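You operate a simulated robot arm through the tools that you are given. There is no shell and no other tool.

You are at the controls of a simulated two-armed robot. One attempt, no reset.

TASK
Tip the blue saucer out into the small bucket, set pot and saucer up again and test the soil.
Fine: saucer back where it stood, blue pot in the saucer, soil gauge pushed into the pot's soil last. Set down upright: blue pot.
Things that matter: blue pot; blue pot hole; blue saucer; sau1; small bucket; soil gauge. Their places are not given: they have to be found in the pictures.

It is judged by the outcome, as a careful person would: the job done as asked, and still so three seconds after it is handed in. It fails if anything else is knocked over, pushed out of place, dropped, spilled or broken.

THE ROBOT
Two 7-joint arms with fingered hands on one trunk that stands fixed in place. Base frame: the origin is at the foot of the trunk, x ahead of it, y to its left, z up; the work surface is at about z = 780. Units: mm, degrees, N and s.
The left shoulder is at [60, 177, 875], the right one opposite. Each reaches about 1000 mm from its shoulder. Payload 4 kg a hand.
Tool frame (each hand has its own): the origin (TCP) lies between the finger pads and is the grasp point; the fingertips stand 37 mm ahead of it; z points along the fingers, y is the line along which they close. The gripper opens to 124 mm; its body begins 43 mm behind the TCP. The gripper is a hand of 3 fingers: y runs from the thumb to the fingers, the wrist lies at [-15, -108, -202] in the tool frame, and closing takes about 1.5 s.
Orientation is that of the tool frame in the base frame, as a unit quaternion [w, x, y, z]. With the fingers straight down and the wrist toward the robot, the tool's x, y and z point along [0, 1, 0], [1, 0, 0] and [0, 0, -1] of the base frame.

THE INTERFACE
- The arms move only by the tool move_arm. It takes "left_deltas", "right_deltas" or both (then of equal length, played together; a hand with none holds still); each is a list of rows, each an object (a shift or turn left out is 0, a gripper value left out holds the last) with "travel": the shift along the base's x, y, z in units of 400 mm (1.0 is 400 mm), a list of three; "dr": the turn, a rotation vector about the base's x, y, z in units of 180 degrees (1.0 is 180 degrees), a list of three; "claw": the finger opening in m, from 0 to 0.124. In form: [{"travel": [dx, dy, dz], "dr": [wx, wy, wz], "claw": claw}, ...]. A call has 1 to 20 rows; each row is the pose to reach, as a shift and turn from the pose commanded when the call began. A call with a number of a shift or a turn outside -1 to 1 is refused whole. Each row takes 0.2 s and may step no farther than 50 mm and 8.6 degrees from the row before; otherwise, or with a gripper value out of range, the whole call is refused. A pose out of reach is approached as far as the arm can. The call stops where the force on the tool passes 40 N (or 10 N more than at its start, if that is more) or the arm is blocked; 0.2 s more then pass. The fingers move at their own pace (about 72 mm/s each) and stop on an object; they squeeze with about 22 N. The grip force told is the motor's: it shows also when the fingers shut on nothing. Time passes only in rows, and 0.2 s behind the last, so rows that repeat a pose let the fingers close. The reply holds the time, the measured pose of the TCP, the force on the tool along the base axes, the opening and the grip force, in the units named above and with some noise, with the torque about the TCP (base axes, N m) and any sound that the robot's microphone picked up.
- Cameras (640 x 400 px; columns grow to the right, rows downward): "scene" is now at [45.5, 41.9, 1537.7]; the picture's right is [0.46, -0.89, 0.00], its down [-0.49, -0.25, -0.83] and it looks along [0.74, 0.39, -0.55] (base axes); focal length 289 px, centre (320, 200). "left" rides on the left gripper at [-64, -76, -137] in its tool frame; the picture's right is [-0.84, -0.26, 0.48], its down [0.48, -0.76, 0.43] and it looks along [0.26, 0.60, 0.76] (tool axes); focal length 256 px, centre (320, 200). "right" rides on the right gripper at [64, -76, -137] in its tool frame; the picture's right is [-0.84, 0.26, -0.48], its down [-0.48, -0.76, 0.43] and it looks along [-0.26, 0.60, 0.76] (tool axes); focal length 256 px, centre (320, 200).
- capture(camera): a new picture of that camera. The clock stands still meanwhile.
- lift_body(by): slides the trunk up (or, below 0, down) by that many mm; the arms and the scene camera ride with it, the base frame stays. It gives what a move gives, with no picture.
- set_grasp(shape, hand): the hand has 3 fingers and takes this shape, open, in about a second: jaw (thumb against the fingers, like two jaws); tri (thumb and two fingers); tip (a fingertip pinch); poke (one finger out to press); point (the index stretched); flat (the hand flat); cup (the hand cupped); fist (a fist). The gripper value then closes the fingers along that shape, each until it touches; the sizes above hold for jaw. It gives what a move gives, with no picture.
- head_to(pan, tilt): turns the head with the scene camera to pan (to the left, within 86 degrees either way) and tilt (down, from -29 to 69), counted from straight ahead of the robot. It gives what a move gives.
- locate(camera, pixels): there is no depth. For up to 12 entries [column, row, z] of the newest picture of that camera ("zoom" is the newest enlarged one), the place [x, y] in the base frame at which the ray of that pixel passes the height z, good to about 3 mm. The clock stands still meanwhile.
- inspect(camera, box): a new picture of the part [left, top, right, bottom] of that camera's present view, enlarged. The clock stands still meanwhile.
- hand_in(): hands the job in; it is judged then, once.

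Unless the task says otherwise, let go and move clear before handing in.

The tools are called after "Request:" by a JSON object that holds its "op" and its "data". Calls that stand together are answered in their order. move_arm: Moves the arms, as the interface text tells. Its arguments: {"type":"object","properties":{"left_deltas":{"type":"array","items":{"type":"object","properties":{"travel":{"type":"array","items":{"type":"number"}},"dr":{"type":"array","items":{"type":"number"}},"claw":{"type":"number"}}}},"right_deltas":{"type":"array","items":{"type":"object","properties":{"travel":{"type":"array","items":{"type":"number"}},"dr":{"type":"array","items":{"type":"number"}},"claw":{"type":"number"}}}}},"required":[]} The other tools are called the same way: lift_body (by) moves the trunk up or down; set_grasp (shape, hand) gives the hand a shape; head_to (pan, tilt) turns the head that bears the scene camera; capture (camera) takes a picture; locate (camera, pixels) gives the place at which the rays of pixels pass given heights; inspect (camera, box) takes an enlarged picture of a part of a camera's view; hand_in () hands the job in.

At the start:

```text
time: 0.0
left_position: [427.1, 461.3, 1284.5]
left_tool_rot: [0.0, 0.707, 0.707, 0.0]
left_ft_force: [-0.6, 0.3, 0.7]
left_ft_torque: [0.04, 0.03, 0.0]
left_opening: 123.6
left_grip_force: 0.0
left_shape: jaw
right_position: [724.1, -61.8, 1232.3]
right_tool_rot: [0.0, 0.707, 0.707, 0.001]
right_ft_force: [-0.3, 0.3, 0.7]
right_ft_torque: [0.01, 0.01, 0.01]
right_opening: 123.6
right_grip_force: 0.0
right_shape: jaw
trunk travel left (down, up): [-400.0, 190.0]
head pan, tilt (commanded): [27.5, 33.4]
```

scene: 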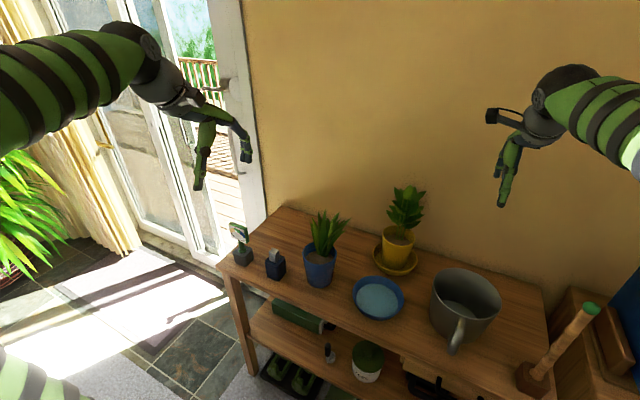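
right: 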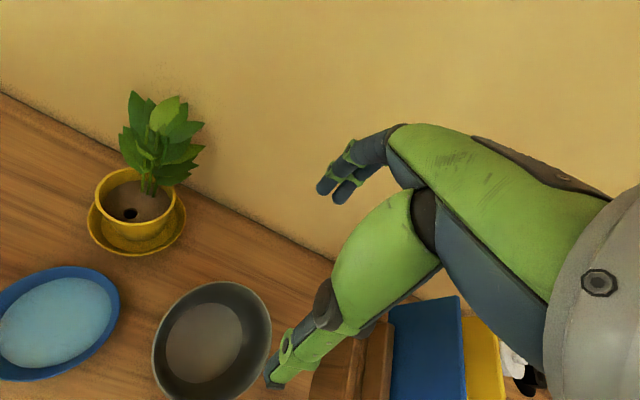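
left: 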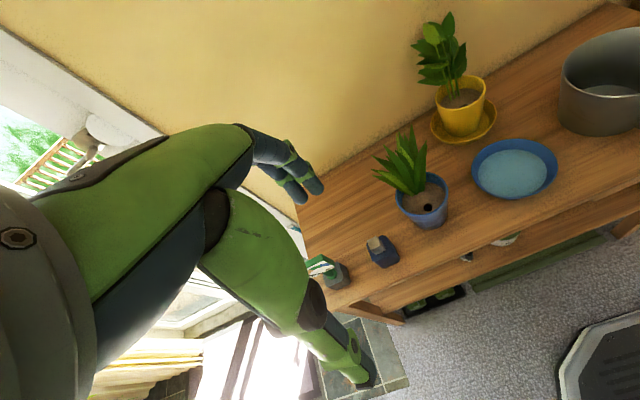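

The scene picture shows the blue pot near (320,262), the blue saucer full of water at (378,297), the grey bucket at (465,305), and two small items at (242,243) and (275,264). I'll take closer views to identify them.

Request:
{"op": "inspect", "data": {"camera": "scene", "box": [210, 180, 370, 300]}}

Request:
{"op": "inspect", "data": {"camera": "scene", "box": [340, 230, 540, 360]}}

Request:
{"op": "inspect", "data": {"camera": "left", "box": [300, 130, 480, 300]}}

```text
3.33 times, centred on (290, 240) of scene
```

zoom: 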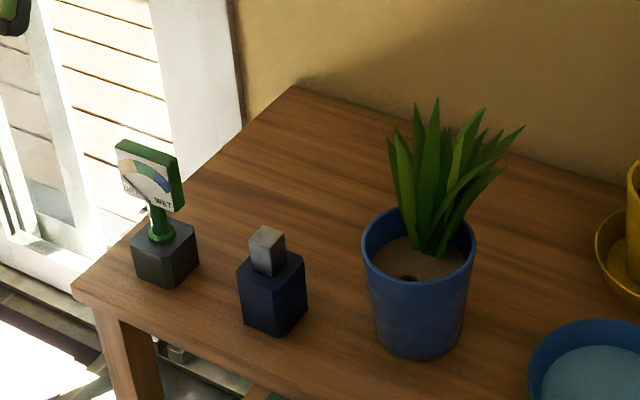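

```text
3.08 times, centred on (440, 295) of scene
```

zoom: 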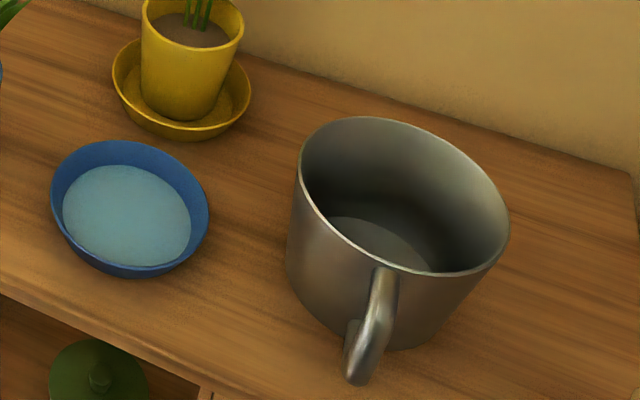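

```text
2.35 times, centred on (390, 215) of left
```

zoom: 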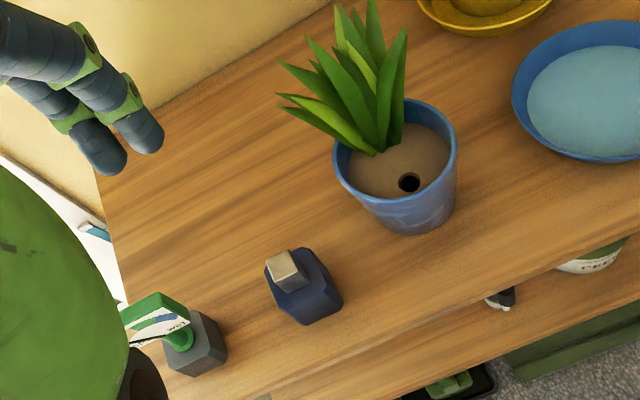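

The gauge (green, with a dial) stands in a grey holder at about (242,250), and the blue pot has a probe hole in its soil. I'll work out the geometry with locate.

Request:
{"op": "locate", "data": {"camera": "scene", "pixels": [[218, 266, 780], [283, 205, 780], [543, 290, 780], [378, 319, 780], [353, 293, 820], [405, 297, 820], [380, 276, 820], [376, 318, 820], [320, 287, 780], [321, 241, 880], [251, 264, 780], [278, 278, 780]]}}

Request:
{"op": "head_to", "data": {"pan": 20, "tilt": 50}}

Request:
{"op": "capture", "data": {"camera": "scene"}}

```text
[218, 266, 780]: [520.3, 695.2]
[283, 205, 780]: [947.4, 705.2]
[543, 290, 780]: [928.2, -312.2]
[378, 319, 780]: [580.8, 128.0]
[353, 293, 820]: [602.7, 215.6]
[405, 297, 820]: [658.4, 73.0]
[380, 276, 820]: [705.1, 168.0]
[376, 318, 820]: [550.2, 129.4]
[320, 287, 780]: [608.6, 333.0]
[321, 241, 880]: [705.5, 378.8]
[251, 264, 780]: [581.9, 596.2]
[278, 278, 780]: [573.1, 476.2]
```

```text
time: 0.8
left_position: [427.6, 462.4, 1284.7]
left_tool_rot: [0.0, 0.707, 0.707, -0.001]
left_ft_force: [-0.3, -0.2, -0.7]
left_ft_torque: [0.02, -0.01, 0.03]
left_opening: 123.5
left_grip_force: 0.1
left_shape: jaw
right_position: [724.4, -62.0, 1233.3]
right_tool_rot: [-0.001, 0.707, 0.707, 0.0]
right_ft_force: [0.6, 0.0, -1.1]
right_ft_torque: [-0.02, -0.01, 0.01]
right_opening: 123.8
right_grip_force: 0.0
right_shape: jaw
trunk travel left (down, up): [-400.0, 190.0]
head pan, tilt (commanded): [20.0, 50.0]
```

```text
taken
```

scene: 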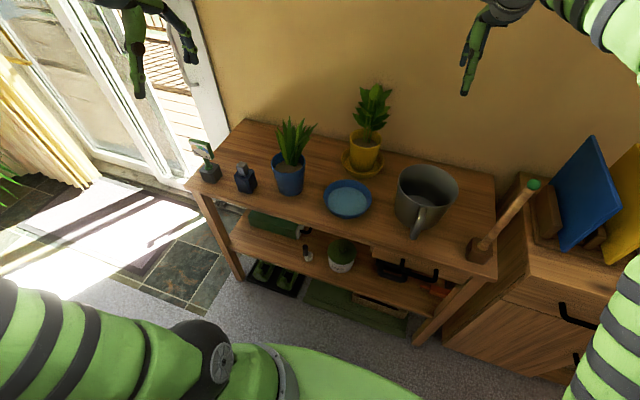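

The bench runs about x 520–945 and y −310–700. Next I'll take zoomed views from two cameras so I can triangulate heights.

Request:
{"op": "inspect", "data": {"camera": "scene", "box": [310, 140, 470, 240]}}

Request:
{"op": "locate", "data": {"camera": "zoom", "pixels": [[320, 200, 780]]}}

Request:
{"op": "inspect", "data": {"camera": "left", "box": [430, 20, 640, 220]}}

Request:
{"op": "inspect", "data": {"camera": "right", "box": [0, 240, 288, 400]}}

```text
4.00 times, centred on (390, 190) of scene
```

zoom: 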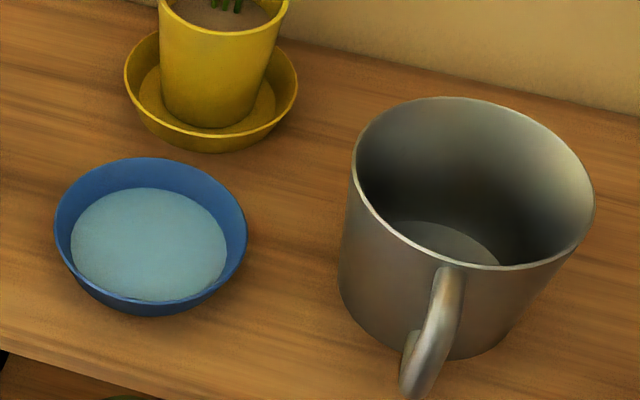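

```text
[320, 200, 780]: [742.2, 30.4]
```

```text
2.00 times, centred on (535, 120) of left
```

zoom: 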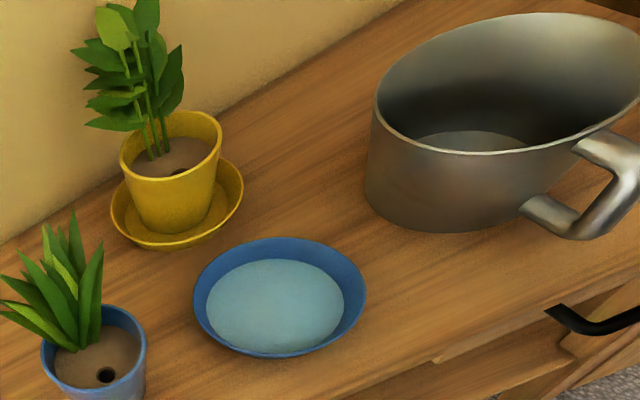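

```text
2.22 times, centred on (144, 320) of right
```

zoom: 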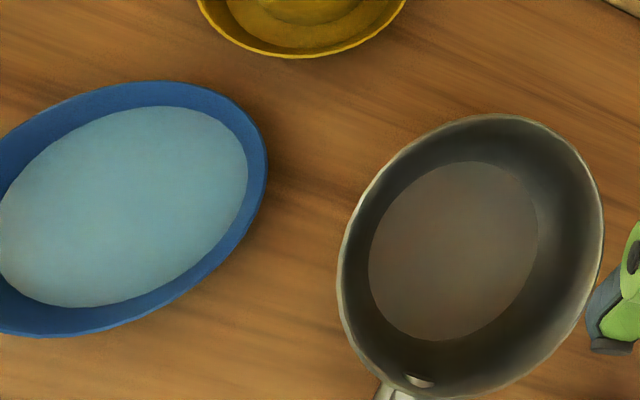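

I'll triangulate the saucer rim and the bucket rim from the scene and left cameras.

Request:
{"op": "locate", "data": {"camera": "scene", "pixels": [[323.5, 196.2, 815], [372, 197, 815], [347, 179.5, 815], [347.5, 215.5, 815], [323.5, 196.2, 830], [372, 197, 830], [347, 179.5, 830], [347.5, 215.5, 830], [398.7, 180, 940], [458.5, 201, 940], [422, 164, 940], [428, 206, 940]]}}

Request:
{"op": "locate", "data": {"camera": "left", "pixels": [[472, 172.5, 815], [558, 165, 815], [512.5, 139, 815], [512.5, 198.5, 815], [472, 172.5, 830], [558, 165, 830], [512.5, 139, 830], [512.5, 198.5, 830], [562.5, 70, 940], [610, 25, 940], [600, 97, 940], [638, 70, 940]]}}

Request:
{"op": "locate", "data": {"camera": "right", "pixels": [[120.1, 304, 815], [75, 266, 815], [20, 381, 815], [152, 355, 940], [271, 338, 940], [222, 282, 940], [200, 402, 940], [166, 360, 780], [242, 320, 780], [205, 303, 780], [200, 382, 780]]}}

```text
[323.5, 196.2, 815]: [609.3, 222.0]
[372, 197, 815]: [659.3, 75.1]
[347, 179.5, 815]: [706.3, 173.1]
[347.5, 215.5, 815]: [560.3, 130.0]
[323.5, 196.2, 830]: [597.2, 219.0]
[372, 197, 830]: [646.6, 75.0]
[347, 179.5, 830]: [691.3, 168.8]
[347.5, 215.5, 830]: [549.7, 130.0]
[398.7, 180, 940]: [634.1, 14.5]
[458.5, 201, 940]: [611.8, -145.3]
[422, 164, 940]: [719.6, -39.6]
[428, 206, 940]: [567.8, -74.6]
```

```text
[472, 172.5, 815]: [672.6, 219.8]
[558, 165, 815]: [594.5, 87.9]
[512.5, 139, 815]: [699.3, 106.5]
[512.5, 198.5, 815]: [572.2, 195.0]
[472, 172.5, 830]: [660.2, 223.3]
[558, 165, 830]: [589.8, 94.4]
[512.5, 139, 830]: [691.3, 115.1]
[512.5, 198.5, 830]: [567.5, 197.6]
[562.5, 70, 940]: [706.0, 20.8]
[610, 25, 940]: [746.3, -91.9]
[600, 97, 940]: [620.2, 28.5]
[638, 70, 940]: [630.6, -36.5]
```

```text
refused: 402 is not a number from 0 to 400
```

The saucer rim comes out about 154 mm across, centred near (634, 151) with its rim at z≈815. Next I'll pin down the bucket from the right and scene cameras.

Request:
{"op": "inspect", "data": {"camera": "scene", "box": [380, 150, 476, 250]}}

Request:
{"op": "locate", "data": {"camera": "right", "pixels": [[120.1, 304, 815], [75, 266, 815], [20, 381, 815], [152, 355, 940], [271, 338, 940], [222, 282, 940], [200, 400, 940], [166, 360, 785], [242, 320, 785], [205, 303, 785], [200, 382, 785]]}}

```text
4.00 times, centred on (428, 200) of scene
```

zoom: 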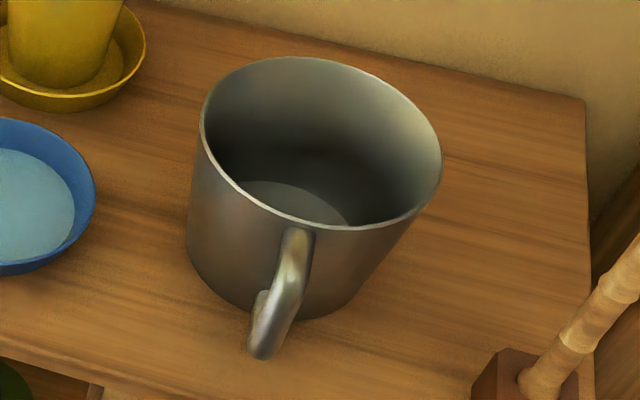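

```text
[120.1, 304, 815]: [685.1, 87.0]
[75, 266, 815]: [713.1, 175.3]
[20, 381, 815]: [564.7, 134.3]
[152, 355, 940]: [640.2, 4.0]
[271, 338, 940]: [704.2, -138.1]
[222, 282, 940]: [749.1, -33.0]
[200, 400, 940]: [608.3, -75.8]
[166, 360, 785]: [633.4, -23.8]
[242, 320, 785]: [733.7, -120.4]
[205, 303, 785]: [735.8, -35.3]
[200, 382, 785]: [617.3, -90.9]
```

Now I'll intersect the bucket-rim ellipse centre from both cameras at several heights.

Request:
{"op": "locate", "data": {"camera": "scene", "pixels": [[428.25, 186, 880], [428.25, 186, 900], [428.25, 186, 920], [428.25, 186, 940]]}}

Request:
{"op": "locate", "data": {"camera": "right", "pixels": [[212, 346, 880], [212, 346, 900], [212, 346, 920], [212, 346, 940]]}}

```text
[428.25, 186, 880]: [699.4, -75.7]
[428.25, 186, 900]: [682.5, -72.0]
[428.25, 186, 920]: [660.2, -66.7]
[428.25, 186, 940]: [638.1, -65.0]
```

```text
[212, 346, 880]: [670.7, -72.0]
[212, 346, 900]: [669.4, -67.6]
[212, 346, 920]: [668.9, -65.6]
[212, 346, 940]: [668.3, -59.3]
```

The bucket rim is at z≈912, centred near (669, −67) and about 165 mm across. Next I'll measure the pot, gauge and blue-black box from both cameras.

Request:
{"op": "inspect", "data": {"camera": "scene", "box": [180, 110, 340, 210]}}

Request:
{"op": "inspect", "data": {"camera": "left", "box": [300, 120, 460, 300]}}

```text
4.00 times, centred on (260, 160) of scene
```

zoom: 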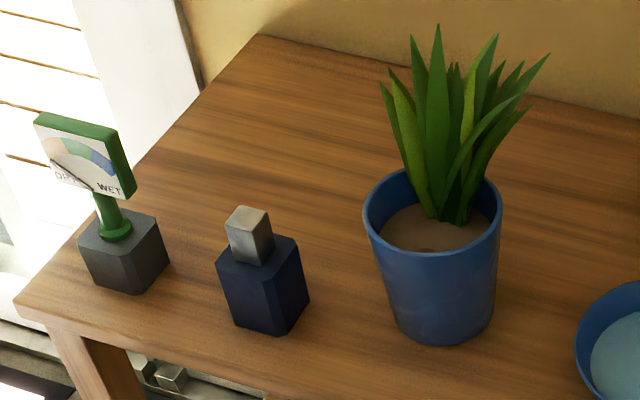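

```text
2.22 times, centred on (380, 210) of left
```

zoom: 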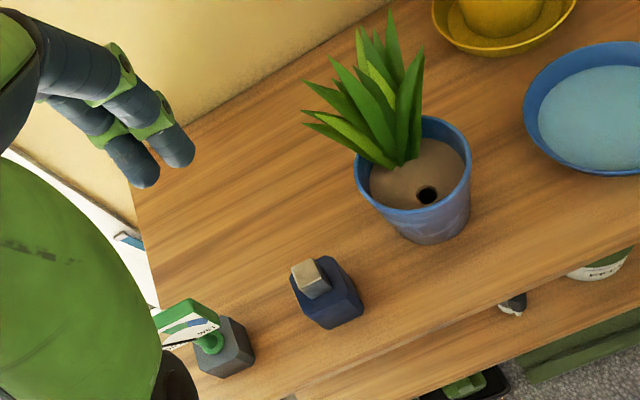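

I'll triangulate the pot rim centre and the gauge the same way.

Request:
{"op": "locate", "data": {"camera": "scene", "pixels": [[288.25, 163, 860], [288.25, 163, 880], [288.25, 163, 900], [270.5, 163.5, 880], [305.75, 163.8, 880], [289, 196, 780], [203.5, 145, 880], [203.5, 145, 900], [213, 151.5, 860], [210.5, 183, 780], [200, 184, 780], [221.5, 174.5, 780]]}}

Request:
{"op": "locate", "data": {"camera": "left", "pixels": [[421.9, 193.8, 860], [421.9, 193.8, 880], [421.9, 193.8, 900], [395.7, 198.7, 880], [448, 194.2, 880], [428.3, 207.7, 870], [428.3, 207.7, 860], [330, 270, 820], [330, 270, 840], [341, 289, 780]]}}

```text
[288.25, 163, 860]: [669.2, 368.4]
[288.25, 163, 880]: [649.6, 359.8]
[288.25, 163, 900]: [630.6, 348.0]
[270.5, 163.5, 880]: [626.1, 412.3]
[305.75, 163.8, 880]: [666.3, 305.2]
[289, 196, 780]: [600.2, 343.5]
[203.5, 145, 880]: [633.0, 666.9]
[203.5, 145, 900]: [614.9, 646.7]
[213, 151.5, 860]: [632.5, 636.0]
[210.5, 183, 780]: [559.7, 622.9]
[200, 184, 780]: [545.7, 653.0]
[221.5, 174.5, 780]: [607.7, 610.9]
```

```text
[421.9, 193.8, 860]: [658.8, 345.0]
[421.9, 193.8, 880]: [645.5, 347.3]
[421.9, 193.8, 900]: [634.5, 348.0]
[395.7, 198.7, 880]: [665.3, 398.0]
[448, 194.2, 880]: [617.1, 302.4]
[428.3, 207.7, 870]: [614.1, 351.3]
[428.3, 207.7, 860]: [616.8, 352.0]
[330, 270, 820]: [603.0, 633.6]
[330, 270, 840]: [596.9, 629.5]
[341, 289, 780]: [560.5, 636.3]
```

The pot rim is at z≈890, centred near (640, 350) and about 113 mm across, with the hole on the near side. The gauge is near (590, 630). I'll bring both hand cameras closer: the right one over the saucer's near side and the left one towards the gauge.

Request:
{"op": "move_arm", "data": {"right_deltas": [{"travel": [-0.08, 0.09, 0]}, {"travel": [-0.16, 0.18, 0]}, {"travel": [-0.24, 0.27, 0]}, {"travel": [-0.32, 0.36, 0]}, {"travel": [-0.4, 0.45, 0]}, {"travel": [-0.48, 0.53, 0]}, {"travel": [-0.48, 0.53, -0.1]}, {"travel": [-0.48, 0.53, -0.2]}, {"travel": [-0.48, 0.53, -0.3]}, {"travel": [-0.48, 0.53, -0.4]}, {"travel": [-0.48, 0.53, -0.5]}, {"travel": [-0.48, 0.53, -0.6]}], "left_deltas": [{"travel": [0.01, 0.06, -0.08]}, {"travel": [0.02, 0.12, -0.16]}, {"travel": [0.03, 0.18, -0.24]}, {"travel": [0.04, 0.24, -0.32]}, {"travel": [0.05, 0.3, -0.4]}, {"travel": [0.06, 0.33, -0.48]}, {"travel": [0.07, 0.355, -0.56]}, {"travel": [0.07, 0.355, -0.64]}, {"travel": [0.07, 0.355, -0.7]}, {"travel": [0.07, 0.355, -0.75]}, {"travel": [0.07, 0.355, -0.78]}, {"travel": [0.07, 0.355, -0.78]}]}}

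Request:
{"op": "capture", "data": {"camera": "right"}}

Request:
{"op": "capture", "data": {"camera": "left"}}

Request:
{"op": "capture", "data": {"camera": "scene"}}

```text
time: 3.4
left_position: [456.8, 603.7, 971.0]
left_tool_rot: [-0.001, 0.707, 0.707, 0.0]
left_ft_force: [-0.2, -0.9, -0.4]
left_ft_torque: [0.02, 0.02, 0.0]
left_opening: 123.7
left_grip_force: 0.1
left_shape: jaw
right_position: [533.3, 152.4, 990.6]
right_tool_rot: [0.0, 0.707, 0.707, 0.0]
right_ft_force: [-0.1, -0.6, 0.2]
right_ft_torque: [-0.03, 0.0, 0.0]
right_opening: 123.5
right_grip_force: 0.1
right_shape: jaw
trunk travel left (down, up): [-400.0, 190.0]
head pan, tilt (commanded): [20.0, 50.0]
```

```text
taken
```

right: 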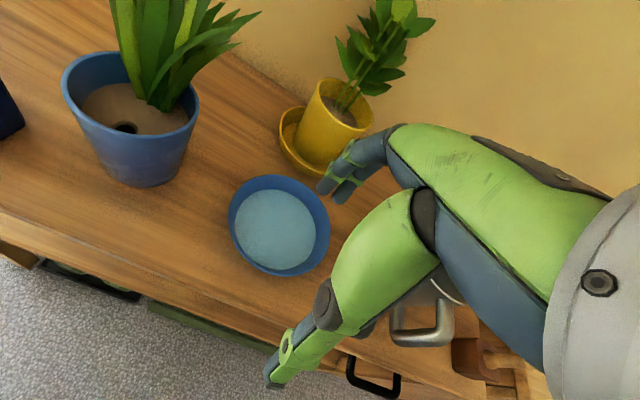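

```text
taken
```

left: 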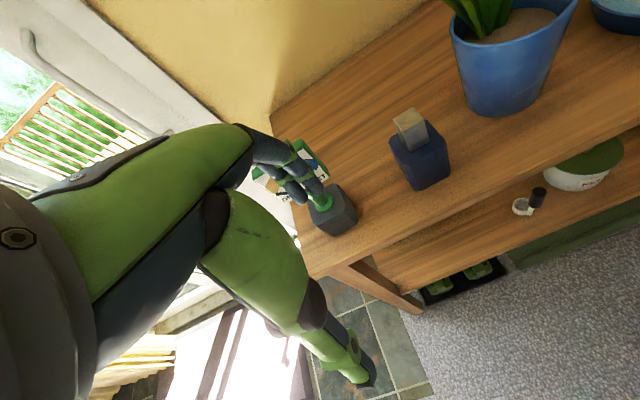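

```text
taken
```

scene: 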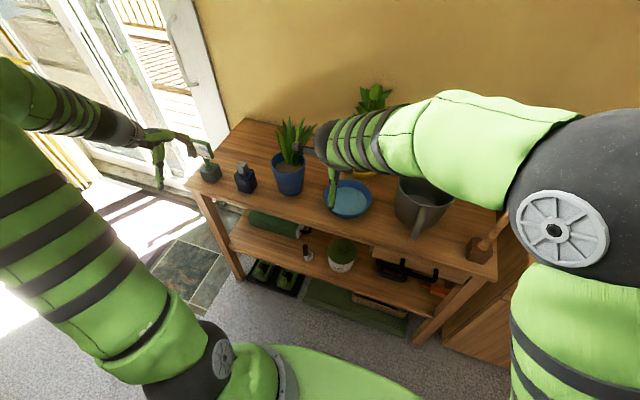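

The right camera sees the saucer well at (280,225), with the hand in view. I'll zoom in to refine the rim and water, and take a close look at the gauge in the left view.

Request:
{"op": "inspect", "data": {"camera": "right", "box": [200, 150, 360, 300]}}

Request:
{"op": "locate", "data": {"camera": "right", "pixels": [[228, 218, 815], [331, 232, 815], [275, 175, 815], [280, 277, 815], [62, 85, 890], [199, 110, 890], [125, 127, 865]]}}

Request:
{"op": "inspect", "data": {"camera": "left", "box": [240, 90, 460, 250]}}

```text
2.67 times, centred on (280, 225) of right
```

zoom: 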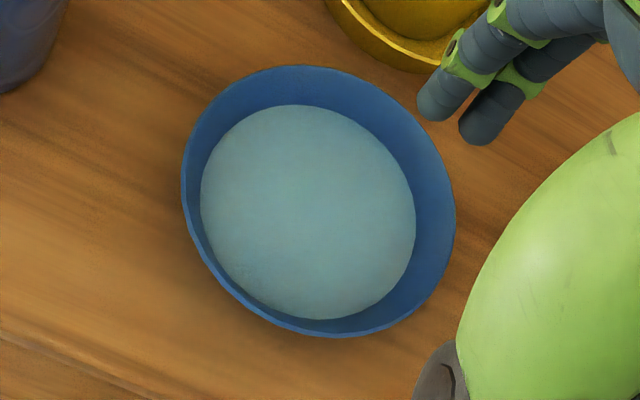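

```text
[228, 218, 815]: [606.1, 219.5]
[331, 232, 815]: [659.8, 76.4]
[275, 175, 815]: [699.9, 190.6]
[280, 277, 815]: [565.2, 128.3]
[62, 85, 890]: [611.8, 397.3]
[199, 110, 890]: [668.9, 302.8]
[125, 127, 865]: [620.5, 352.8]
```

```text
2.50 times, centred on (350, 170) of left
```

zoom: 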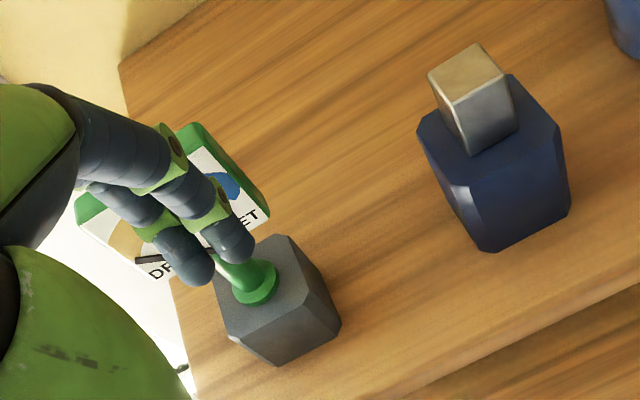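

I'll get the water height and refine the saucer centre by ray intersection.

Request:
{"op": "locate", "data": {"camera": "right", "pixels": [[279.6, 225.6, 815], [279.6, 225.6, 820], [275.5, 229.5, 790], [275.5, 229.5, 797], [275.5, 229.5, 805], [302, 245, 912], [445, 290, 890]]}}

Request:
{"op": "locate", "data": {"camera": "left", "pixels": [[324, 203, 830], [312, 146, 880], [298, 178, 860], [306, 205, 820], [332, 184, 820], [356, 214, 780], [333, 236, 780], [285, 148, 890]]}}

```text
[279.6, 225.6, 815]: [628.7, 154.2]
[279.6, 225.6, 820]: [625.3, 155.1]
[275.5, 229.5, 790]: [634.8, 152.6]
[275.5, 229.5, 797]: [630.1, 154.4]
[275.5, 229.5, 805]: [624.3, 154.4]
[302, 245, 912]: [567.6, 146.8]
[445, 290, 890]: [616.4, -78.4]
```

```text
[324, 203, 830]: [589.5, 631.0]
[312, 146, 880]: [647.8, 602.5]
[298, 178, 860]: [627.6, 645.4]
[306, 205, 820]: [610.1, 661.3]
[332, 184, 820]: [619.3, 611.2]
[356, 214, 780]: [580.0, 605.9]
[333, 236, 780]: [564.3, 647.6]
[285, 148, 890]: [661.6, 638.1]
```

The water surface is about 17 mm below the rim, and the saucer walls flare roughly 30°. I'll pinch the near rim with the fingers tilted to match, so I'm tilting the right hand 30° at hover and narrowing the fingers to see where the tips lie. The left hand retreats upward a little.

Request:
{"op": "move_arm", "data": {"right_deltas": [{"dr": [0, -0.0417, 0], "claw": 0.03}, {"dr": [0, -0.0833, 0], "claw": 0.03}, {"dr": [0, -0.125, 0], "claw": 0.03}, {"dr": [0, -0.1667, 0], "claw": 0.03}, {"dr": [0, -0.1667, 0], "claw": 0.03}, {"dr": [0, -0.1667, 0], "claw": 0.03}], "left_deltas": [{"travel": [-0.05, 0, 0.08]}, {"travel": [-0.1, 0, 0.16]}, {"travel": [-0.1, 0, 0.24]}, {"travel": [-0.1, 0, 0.3]}, {"travel": [-0.1, 0, 0.3]}, {"travel": [-0.1, 0, 0.3]}]}}

Request:
{"op": "capture", "data": {"camera": "right"}}

Request:
{"op": "capture", "data": {"camera": "scene"}}

```text
time: 4.8
left_position: [415.6, 604.9, 1092.6]
left_tool_rot: [0.0, 0.707, 0.707, 0.0]
left_ft_force: [0.2, 0.4, 0.2]
left_ft_torque: [0.03, 0.0, -0.01]
left_opening: 123.8
left_grip_force: 0.1
left_shape: jaw
right_position: [530.6, 150.1, 992.3]
right_tool_rot: [0.183, 0.683, 0.683, 0.183]
right_ft_force: [0.5, -0.8, -0.3]
right_ft_torque: [0.0, -0.04, 0.02]
right_opening: 30.3
right_grip_force: 0.1
right_shape: jaw
trunk travel left (down, up): [-400.0, 190.0]
head pan, tilt (commanded): [20.0, 50.0]
```

```text
taken
```

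right: 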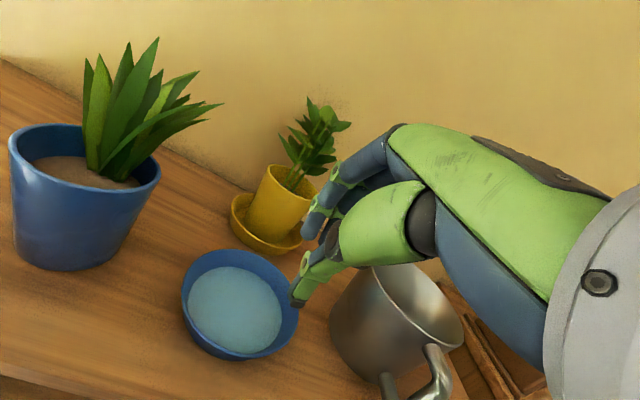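

```text
taken
```

scene: 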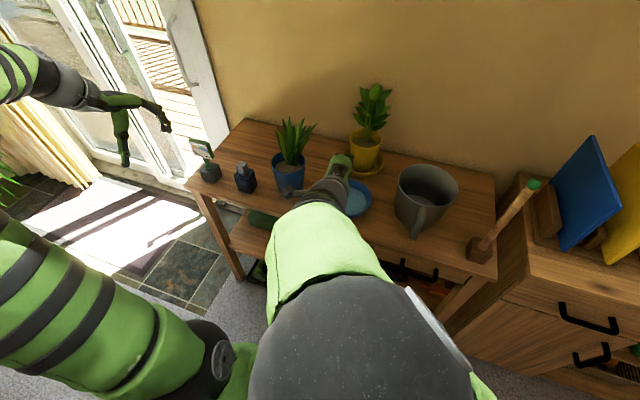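

From this lower angle the right camera shows the saucer's profile. I'll zoom in to check the wall flare and height.

Request:
{"op": "inspect", "data": {"camera": "right", "box": [160, 200, 360, 380]}}

Request:
{"op": "locate", "data": {"camera": "right", "pixels": [[182, 287, 815], [299, 312, 815], [232, 249, 815], [240, 359, 815]]}}

```text
2.22 times, centred on (260, 290) of right
```

zoom: 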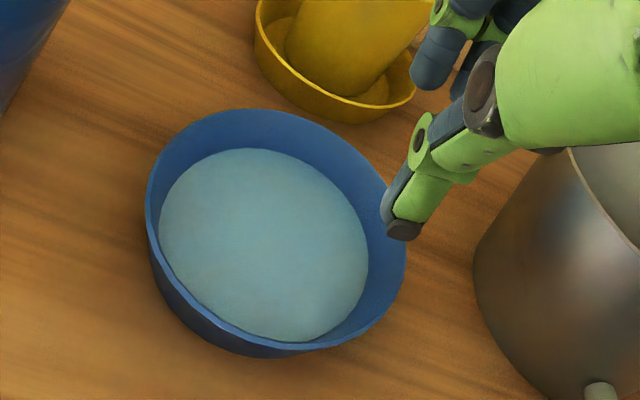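

```text
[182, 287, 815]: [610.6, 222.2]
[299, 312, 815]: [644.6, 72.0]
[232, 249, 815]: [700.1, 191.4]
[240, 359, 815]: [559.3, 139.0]
```

The saucer's outer wall tapers from about R77 at the rim to about R62 at the base, so the flare is about 23°. Before touching it I'll dry-run the pour with an empty hand, first moving to the level pour-start pose over the bucket with a 23° tilt.

Request:
{"op": "move_arm", "data": {"right_deltas": [{"travel": [0.03, -0.0, 0.02], "dr": [0, 0.013, 0]}, {"travel": [0.06, -0.1, 0.0], "dr": [0, 0.026, 0]}, {"travel": [0.1, -0.2, -0.02], "dr": [0, 0.0389, 0]}, {"travel": [0.1425, -0.3075, -0.035], "dr": [0, 0.0389, 0]}, {"travel": [0.1425, -0.3075, -0.035], "dr": [0, 0.0389, 0]}]}}

Request:
{"op": "move_arm", "data": {"right_deltas": [{"travel": [0, -0.0054, 0.0115], "dr": [0.0389, 0, 0]}, {"travel": [0, -0.0136, 0.0223], "dr": [0.0778, 0, 0]}, {"travel": [0, -0.0244, 0.0268], "dr": [0.1167, 0, 0]}, {"travel": [0, -0.0378, 0.029], "dr": [0.1556, 0, 0]}, {"travel": [0, -0.0535, 0.0338], "dr": [0.1944, 0, 0]}, {"travel": [0, -0.0712, 0.038], "dr": [0.2333, 0, 0]}, {"travel": [0, -0.0907, 0.0465], "dr": [0.2722, 0, 0]}, {"travel": [0, -0.1118, 0.0578], "dr": [0.3111, 0, 0]}, {"travel": [0, -0.1341, 0.0663], "dr": [0.35, 0, 0]}, {"travel": [0, -0.1572, 0.072], "dr": [0.3889, 0, 0]}, {"travel": [0, -0.1809, 0.075], "dr": [0.4278, 0, 0]}, {"travel": [0, -0.2047, 0.0748], "dr": [0.4667, 0, 0]}, {"travel": [0, -0.2284, 0.072], "dr": [0.5056, 0, 0]}, {"travel": [0, -0.2515, 0.066], "dr": [0.5444, 0, 0]}, {"travel": [0, -0.2738, 0.0575], "dr": [0.5833, 0, 0]}, {"travel": [0, -0.2948, 0.0463], "dr": [0.6222, 0, 0]}, {"travel": [0, -0.2948, 0.0463], "dr": [0.6222, 0, 0]}]}}

Request:
{"op": "capture", "data": {"camera": "scene"}}

Request:
{"op": "capture", "data": {"camera": "right"}}

```text
time: 6.0
left_position: [414.5, 604.8, 1091.8]
left_tool_rot: [0.0, 0.707, 0.707, 0.0]
left_ft_force: [-0.4, 0.8, 0.2]
left_ft_torque: [-0.02, 0.01, -0.06]
left_opening: 123.6
left_grip_force: 0.0
left_shape: jaw
right_position: [586.1, 27.4, 979.7]
right_tool_rot: [0.141, 0.693, 0.693, 0.141]
right_ft_force: [1.0, -0.3, 0.3]
right_ft_torque: [0.03, 0.02, -0.01]
right_opening: 30.3
right_grip_force: 0.1
right_shape: jaw
trunk travel left (down, up): [-400.0, 190.0]
head pan, tilt (commanded): [20.0, 50.0]
```

```text
time: 9.6
left_position: [414.0, 604.5, 1091.3]
left_tool_rot: [0.0, 0.707, 0.707, 0.0]
left_ft_force: [-0.3, 0.4, -0.4]
left_ft_torque: [-0.03, 0.02, 0.0]
left_opening: 123.6
left_grip_force: 0.0
left_shape: jaw
right_position: [598.2, -128.1, 1017.5]
right_tool_rot: [-0.502, 0.507, 0.277, 0.644]
right_ft_force: [-0.2, -0.5, -0.6]
right_ft_torque: [-0.01, 0.0, -0.01]
right_opening: 30.1
right_grip_force: 0.0
right_shape: jaw
right hand out of reach, approached as far as the arm can: row 14, 15, 16, 17
trunk travel left (down, up): [-400.0, 190.0]
head pan, tilt (commanded): [20.0, 50.0]
```

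```text
taken
```

scene: 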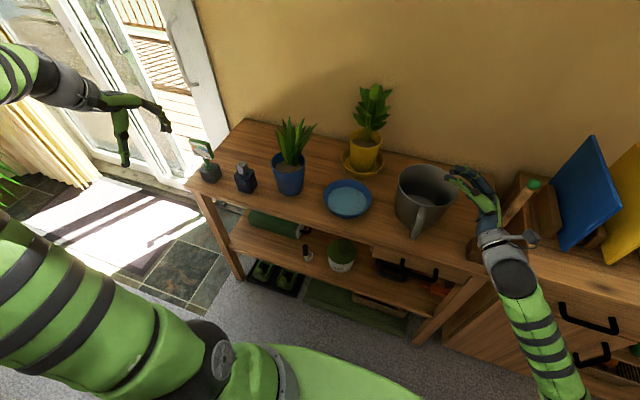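

```text
taken
```

right: 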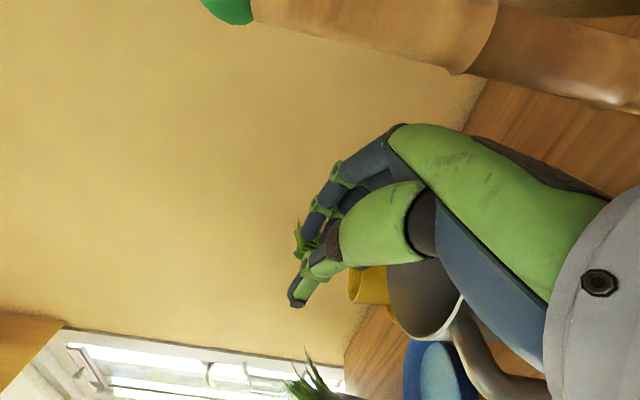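

The arm followed the roll to about 91° and couldn't go further, which is still enough to drain a flared saucer. I'll check how close the right wrist comes to the wooden pole near (490,235).

Request:
{"op": "inspect", "data": {"camera": "scene", "box": [380, 140, 580, 290]}}

Request:
{"op": "locate", "data": {"camera": "scene", "pixels": [[470, 258, 780], [493, 266, 780], [480, 250, 800], [534, 184, 950], [534, 184, 1000], [534, 184, 900], [490, 235, 830], [515, 205, 880]]}}

```text
2.67 times, centred on (480, 215) of scene
```

zoom: 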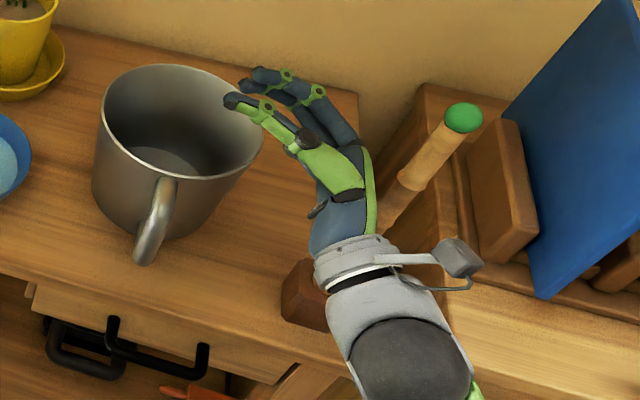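

```text
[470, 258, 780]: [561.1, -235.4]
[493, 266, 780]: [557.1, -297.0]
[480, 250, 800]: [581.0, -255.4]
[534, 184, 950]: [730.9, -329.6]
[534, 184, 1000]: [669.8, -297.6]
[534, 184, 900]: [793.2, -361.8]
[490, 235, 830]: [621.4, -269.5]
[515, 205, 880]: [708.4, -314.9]
```

The pole is a vertical stake near (595, −262), and it's clear of the hand so long as I stop at about 91°. I'll reverse the dry run back to the level pose.

Request:
{"op": "move_arm", "data": {"right_deltas": [{"travel": [0, 0.021, 0.0112], "dr": [-0.0389, 0, 0]}, {"travel": [0, 0.0433, 0.0197], "dr": [-0.0778, 0, 0]}, {"travel": [0, 0.0664, 0.0257], "dr": [-0.1167, 0, 0]}, {"travel": [0, 0.0901, 0.0285], "dr": [-0.1556, 0, 0]}, {"travel": [0, 0.1139, 0.0287], "dr": [-0.1944, 0, 0]}, {"travel": [0, 0.1376, 0.0257], "dr": [-0.2333, 0, 0]}, {"travel": [0, 0.1607, 0.02], "dr": [-0.2722, 0, 0]}, {"travel": [0, 0.183, 0.0115], "dr": [-0.3111, 0, 0]}, {"travel": [0, 0.2041, 0.0002], "dr": [-0.35, 0, 0]}, {"travel": [0, 0.2236, -0.0083], "dr": [-0.3889, 0, 0]}, {"travel": [0, 0.2413, -0.0125], "dr": [-0.4278, 0, 0]}, {"travel": [0, 0.257, -0.0173], "dr": [-0.4667, 0, 0]}, {"travel": [0, 0.2704, -0.0195], "dr": [-0.5056, 0, 0]}, {"travel": [0, 0.2812, -0.024], "dr": [-0.5444, 0, 0]}, {"travel": [0, 0.2894, -0.0348], "dr": [-0.5833, 0, 0]}, {"travel": [0, 0.2948, -0.0463], "dr": [-0.6222, 0, 0]}, {"travel": [0, 0.2948, -0.0463], "dr": [-0.6222, 0, 0]}]}}

```text
time: 13.2
left_position: [416.2, 603.7, 1093.1]
left_tool_rot: [0.0, 0.707, 0.707, 0.0]
left_ft_force: [0.8, 0.3, 0.1]
left_ft_torque: [-0.01, -0.02, 0.0]
left_opening: 123.7
left_grip_force: 0.1
left_shape: jaw
right_position: [598.7, -5.1, 997.7]
right_tool_rot: [0.141, 0.693, 0.693, 0.141]
right_ft_force: [0.5, 0.3, 0.4]
right_ft_torque: [0.0, 0.01, 0.02]
right_opening: 30.2
right_grip_force: 0.1
right_shape: jaw
trunk travel left (down, up): [-400.0, 190.0]
head pan, tilt (commanded): [20.0, 50.0]
```

Orientation returned exactly, with a small position offset from the clipped rows. Now I'll move to the pre-grasp above the saucer's near rim with a narrow 24 mm opening, and look.

Request:
{"op": "move_arm", "data": {"right_deltas": [{"travel": [-0.06, 0.1, 0], "claw": 0.024}, {"travel": [-0.12, 0.2, 0], "claw": 0.024}, {"travel": [-0.174, 0.3, 0], "claw": 0.024}, {"travel": [-0.174, 0.3925, 0], "claw": 0.024}, {"travel": [-0.174, 0.3925, -0.1], "claw": 0.024}, {"travel": [-0.174, 0.3925, -0.2], "claw": 0.024}, {"travel": [-0.174, 0.3925, -0.26], "claw": 0.024}, {"travel": [-0.174, 0.3925, -0.287], "claw": 0.024}, {"travel": [-0.174, 0.3925, -0.287], "claw": 0.024}]}}

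Request:
{"op": "capture", "data": {"camera": "right"}}

Request:
{"op": "inspect", "data": {"camera": "right", "box": [180, 200, 380, 400]}}

```text
time: 15.2
left_position: [415.0, 604.4, 1091.4]
left_tool_rot: [0.0, 0.707, 0.707, 0.0]
left_ft_force: [0.1, 0.4, -0.3]
left_ft_torque: [-0.03, -0.02, 0.0]
left_opening: 123.8
left_grip_force: 0.1
left_shape: jaw
right_position: [531.1, 151.2, 883.0]
right_tool_rot: [0.14, 0.693, 0.693, 0.141]
right_ft_force: [-0.1, 0.0, 0.3]
right_ft_torque: [-0.01, 0.0, -0.01]
right_opening: 24.3
right_grip_force: 0.0
right_shape: jaw
trunk travel left (down, up): [-400.0, 190.0]
head pan, tilt (commanded): [20.0, 50.0]
```

```text
taken
```

right: 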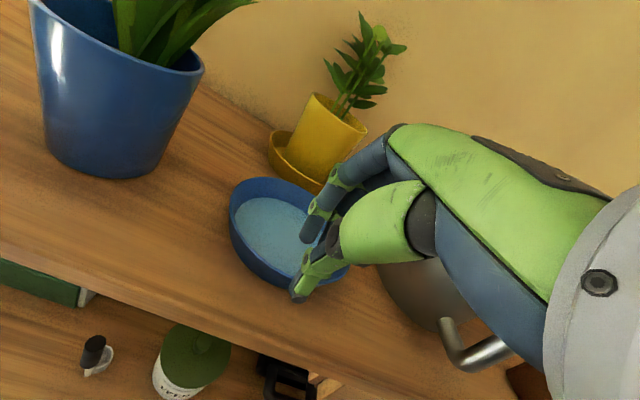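

```text
2.00 times, centred on (280, 300) of right
```

zoom: 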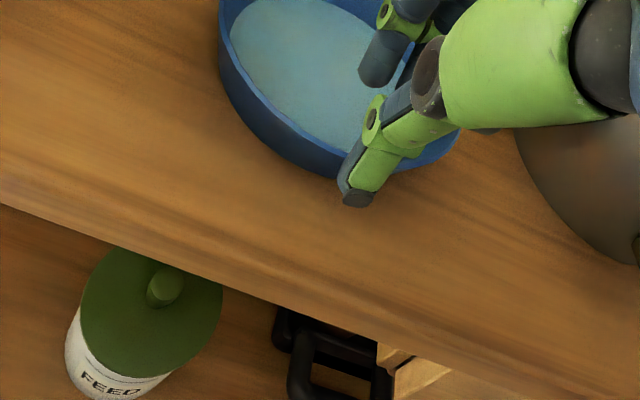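

Thumb and fingers straddle the near rim, which projects to about (287,275). I'll advance 60 mm along the finger axis in small steps.

Request:
{"op": "move_arm", "data": {"right_deltas": [{"travel": [0.0117, 0.0005, -0.0276], "claw": 0.024}, {"travel": [0.0235, 0.001, -0.0552], "claw": 0.024}, {"travel": [0.0352, 0.0015, -0.0828], "claw": 0.024}, {"travel": [0.044, 0.002, -0.1035], "claw": 0.024}, {"travel": [0.0513, 0.002, -0.1208], "claw": 0.024}, {"travel": [0.0572, 0.002, -0.1345], "claw": 0.024}, {"travel": [0.0572, 0.002, -0.1345], "claw": 0.024}]}}

Request:
{"op": "inspect", "data": {"camera": "right", "box": [180, 150, 380, 350]}}

Request:
{"op": "capture", "data": {"camera": "left"}}

```text
time: 16.8
left_position: [415.0, 605.0, 1091.9]
left_tool_rot: [0.0, 0.707, 0.708, 0.0]
left_ft_force: [0.3, -0.4, 0.5]
left_ft_torque: [0.0, 0.0, 0.01]
left_opening: 123.8
left_grip_force: 0.0
left_shape: jaw
right_position: [553.1, 152.7, 830.1]
right_tool_rot: [0.142, 0.692, 0.693, 0.141]
right_ft_force: [0.7, -0.2, -1.0]
right_ft_torque: [-0.01, 0.0, -0.02]
right_opening: 24.2
right_grip_force: 0.1
right_shape: jaw
trunk travel left (down, up): [-400.0, 190.0]
head pan, tilt (commanded): [20.0, 50.0]
```

```text
2.00 times, centred on (280, 250) of right
```

zoom: 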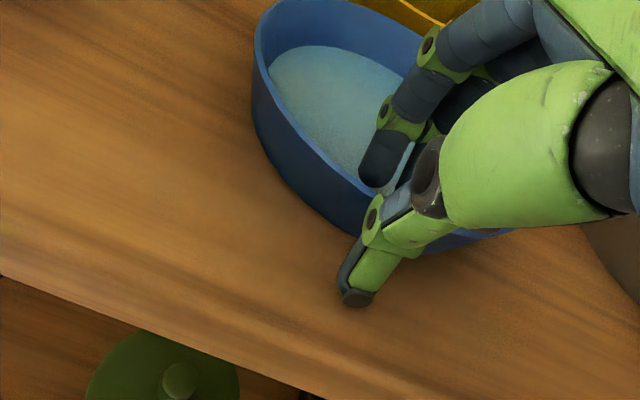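

```text
taken
```

left: 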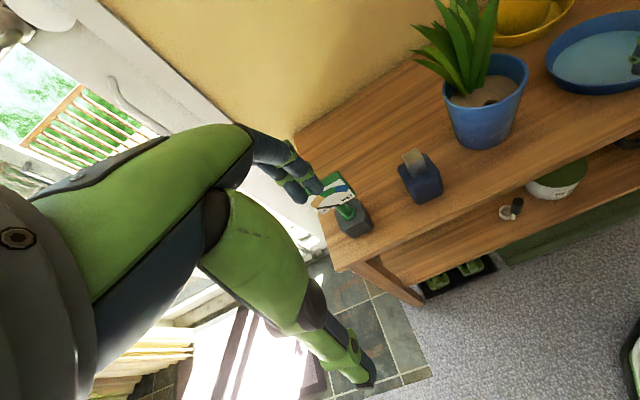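

The finger is inside the rim and the thumb outside, with no contact force. I'll close on the rim and hold.

Request:
{"op": "move_arm", "data": {"right_deltas": [{"claw": 0.012}, {"claw": 0.004}, {"claw": 0.0}, {"claw": 0.0}, {"claw": 0.0}, {"claw": 0.0}, {"claw": 0.0}]}}

Request:
{"op": "inspect", "data": {"camera": "right", "box": [180, 150, 380, 350]}}

```text
time: 18.4
left_position: [415.5, 604.3, 1091.4]
left_tool_rot: [0.001, 0.707, 0.707, 0.0]
left_ft_force: [0.9, 0.8, 0.4]
left_ft_torque: [0.03, 0.02, -0.02]
left_opening: 123.6
left_grip_force: 0.0
left_shape: jaw
right_position: [552.5, 152.6, 829.3]
right_tool_rot: [0.141, 0.693, 0.693, 0.14]
right_ft_force: [-1.0, -0.3, 1.1]
right_ft_torque: [-0.03, -0.31, -0.08]
right_opening: 8.0
right_grip_force: 21.8
right_shape: jaw
trunk travel left (down, up): [-400.0, 190.0]
head pan, tilt (commanded): [20.0, 50.0]
```

```text
2.00 times, centred on (280, 250) of right
```

zoom: 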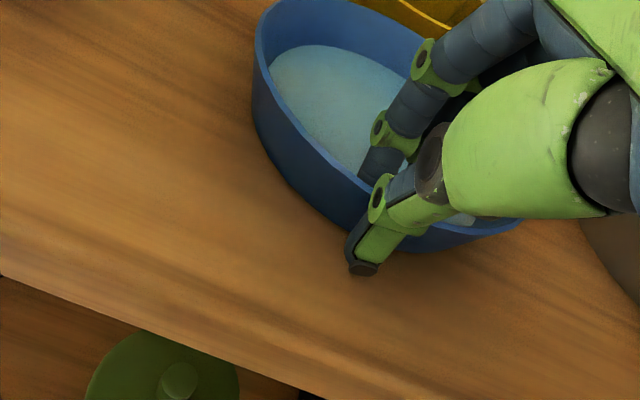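

It's gripped at 8 mm with 21.8 N and the saucer hasn't shifted. I'll lift it gently 15 mm and check for droop.

Request:
{"op": "move_arm", "data": {"right_deltas": [{"travel": [0, 0, 0.005]}, {"travel": [0, 0, 0.01]}, {"travel": [0, 0, 0.015]}, {"travel": [0, 0, 0.02]}, {"travel": [0, 0, 0.025]}, {"travel": [0, 0, 0.03]}, {"travel": [0, 0, 0.0375]}, {"travel": [0, 0, 0.0375]}]}}

Request:
{"op": "capture", "data": {"camera": "right"}}

Request:
{"op": "inspect", "data": {"camera": "left", "box": [480, 0, 640, 120]}}

Request:
{"op": "inspect", "data": {"camera": "right", "box": [180, 150, 380, 350]}}

```text
time: 20.2
left_position: [414.1, 605.0, 1092.8]
left_tool_rot: [0.001, 0.707, 0.707, 0.0]
left_ft_force: [-0.7, 0.3, -0.4]
left_ft_torque: [-0.01, 0.0, -0.01]
left_opening: 123.5
left_grip_force: 0.1
left_shape: jaw
right_position: [553.1, 151.7, 844.4]
right_tool_rot: [0.141, 0.693, 0.693, 0.14]
right_ft_force: [-0.5, -0.2, 0.5]
right_ft_torque: [-0.03, -0.21, -0.07]
right_opening: 6.7
right_grip_force: 22.0
right_shape: jaw
trunk travel left (down, up): [-400.0, 190.0]
head pan, tilt (commanded): [20.0, 50.0]
```

```text
taken
```

right: 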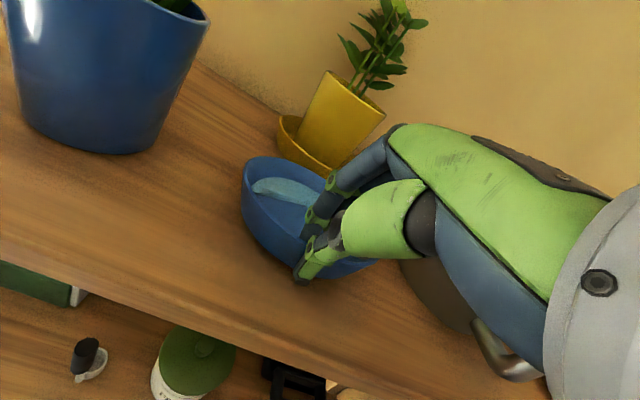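

```text
3.33 times, centred on (560, 60) of left
```

zoom: 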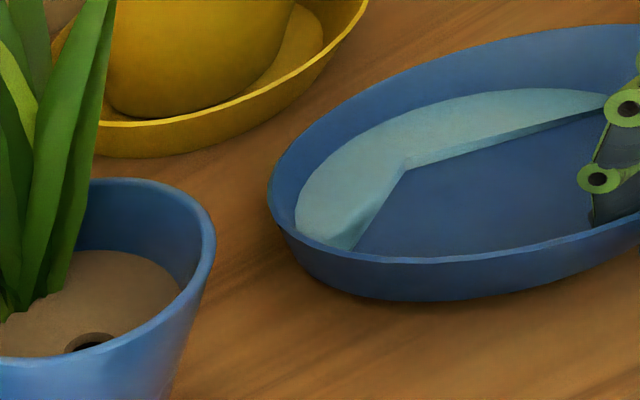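

```text
2.00 times, centred on (280, 250) of right
```

zoom: 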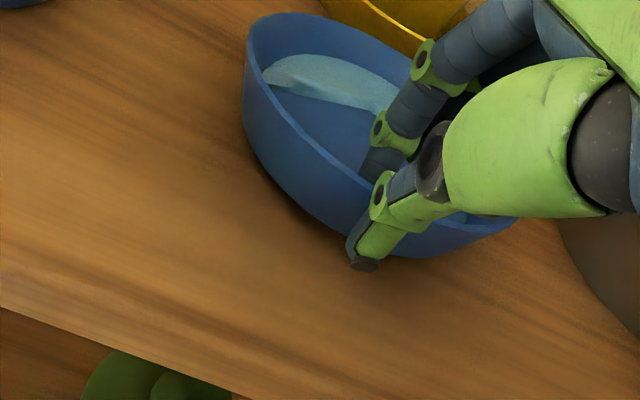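

The saucer has drooped: its far side is low and the water has pooled there, still well inside the rim. I'll take more views to measure the tilt before going on.

Request:
{"op": "capture", "data": {"camera": "left"}}

Request:
{"op": "inspect", "data": {"camera": "left", "box": [520, 0, 640, 100]}}

Request:
{"op": "inspect", "data": {"camera": "scene", "box": [290, 140, 410, 230]}}

```text
taken
```

left: 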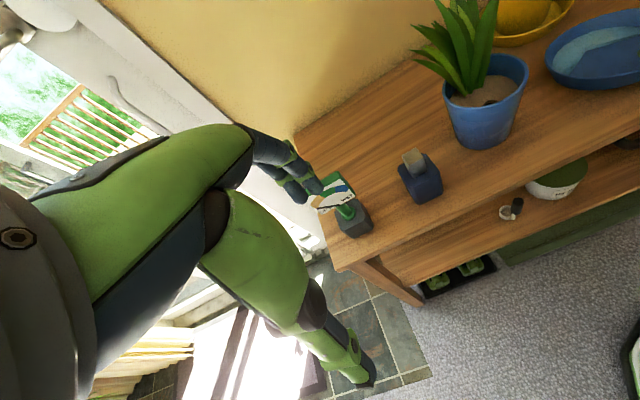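

```text
4.00 times, centred on (580, 50) of left
```

zoom: 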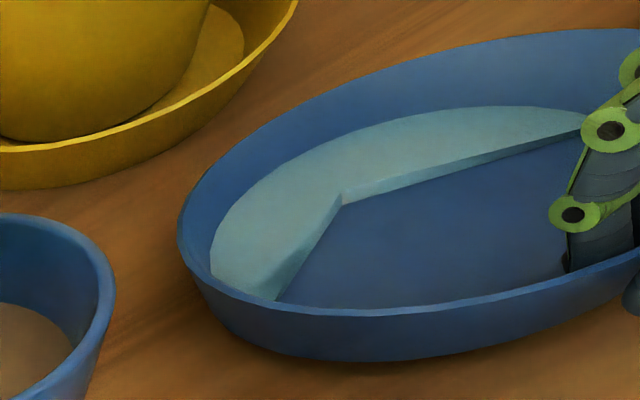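

```text
4.44 times, centred on (350, 185) of scene
```

zoom: 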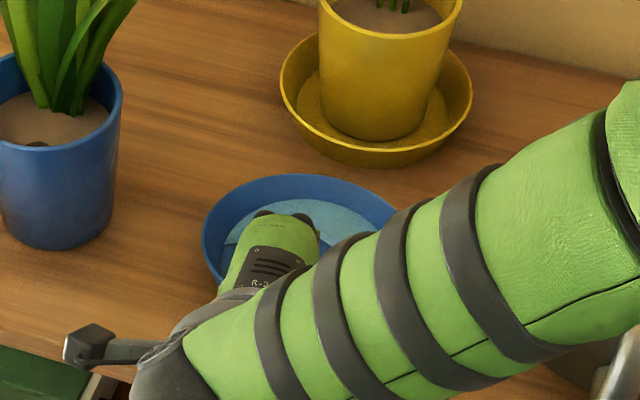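

The tilt is about 6°, with the far edge apparently still resting on the bench, so the pinch is acting like a hinge. The water has a wide margin, so I'll lift 8 mm more to see whether the grip carries it.

Request:
{"op": "move_arm", "data": {"right_deltas": [{"travel": [0, 0, 0.005]}, {"travel": [0, 0, 0.01]}, {"travel": [0, 0, 0.015]}, {"travel": [0, 0, 0.02]}, {"travel": [0, 0, 0.02]}]}}

Request:
{"op": "inspect", "data": {"camera": "left", "box": [520, 0, 640, 100]}}

Request:
{"op": "inspect", "data": {"camera": "right", "box": [180, 120, 380, 320]}}

```text
time: 21.4
left_position: [414.4, 604.7, 1092.0]
left_tool_rot: [0.0, 0.707, 0.707, 0.001]
left_ft_force: [-0.1, 0.2, -0.1]
left_ft_torque: [0.03, 0.03, -0.02]
left_opening: 123.6
left_grip_force: 0.0
left_shape: jaw
right_position: [552.3, 152.6, 852.2]
right_tool_rot: [0.142, 0.693, 0.692, 0.141]
right_ft_force: [1.1, -0.8, 0.6]
right_ft_torque: [-0.03, -0.2, -0.04]
right_opening: 5.8
right_grip_force: 22.0
right_shape: jaw
trunk travel left (down, up): [-400.0, 190.0]
head pan, tilt (commanded): [20.0, 50.0]
```

```text
4.00 times, centred on (580, 50) of left
```

zoom: 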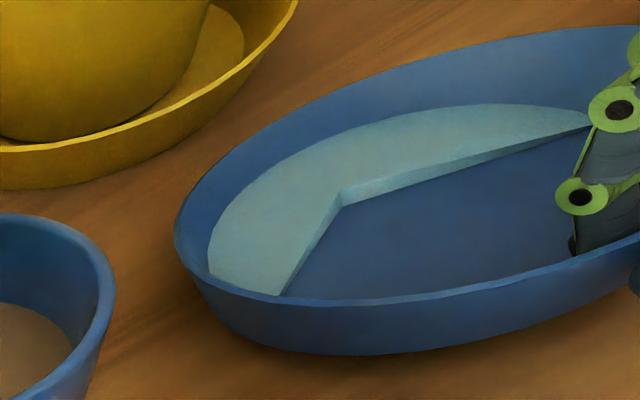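

```text
2.00 times, centred on (280, 220) of right
```

zoom: 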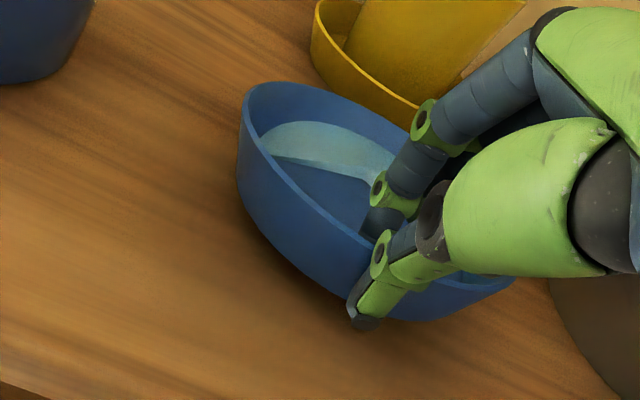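

The opening shrank from 8.0 to 6.7 to 5.8 mm as the saucer drooped, which tells me the squeeze is rotating the wall into line with the pads, so the wall flares more than my hand tilt. I'll lower it back to the bench, and then pitch the hand further while the bench keeps the saucer level.

Request:
{"op": "move_arm", "data": {"right_deltas": [{"travel": [0, 0, -0.008]}, {"travel": [0, 0, -0.016]}, {"travel": [0, 0, -0.024]}, {"travel": [0, 0, -0.032]}, {"travel": [0, 0, -0.04]}, {"travel": [0, 0, -0.048]}, {"travel": [0, 0, -0.055]}, {"travel": [0, 0, -0.0575]}, {"travel": [0, 0, -0.0575]}]}}

Request:
{"op": "inspect", "data": {"camera": "left", "box": [520, 0, 640, 100]}}

```text
time: 23.4
left_position: [415.7, 605.4, 1091.8]
left_tool_rot: [0.0, 0.707, 0.707, 0.0]
left_ft_force: [0.5, 0.1, 0.2]
left_ft_torque: [0.0, 0.03, -0.02]
left_opening: 123.6
left_grip_force: 0.0
left_shape: jaw
right_position: [552.7, 151.0, 830.5]
right_tool_rot: [0.141, 0.693, 0.693, 0.14]
right_ft_force: [-0.8, -0.1, 2.5]
right_ft_torque: [0.02, -0.34, -0.04]
right_opening: 7.3
right_grip_force: 22.1
right_shape: jaw
trunk travel left (down, up): [-400.0, 190.0]
head pan, tilt (commanded): [20.0, 50.0]
```

```text
4.00 times, centred on (580, 50) of left
```

zoom: 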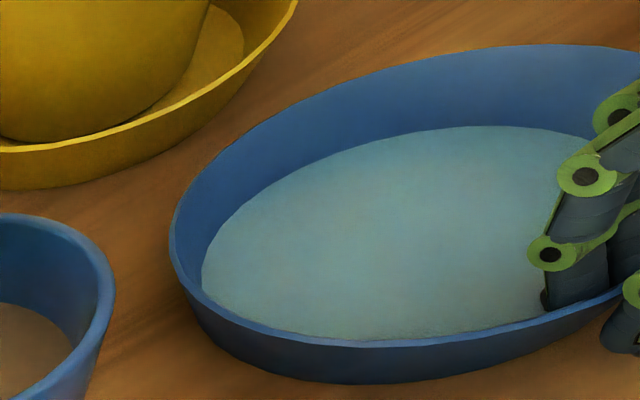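

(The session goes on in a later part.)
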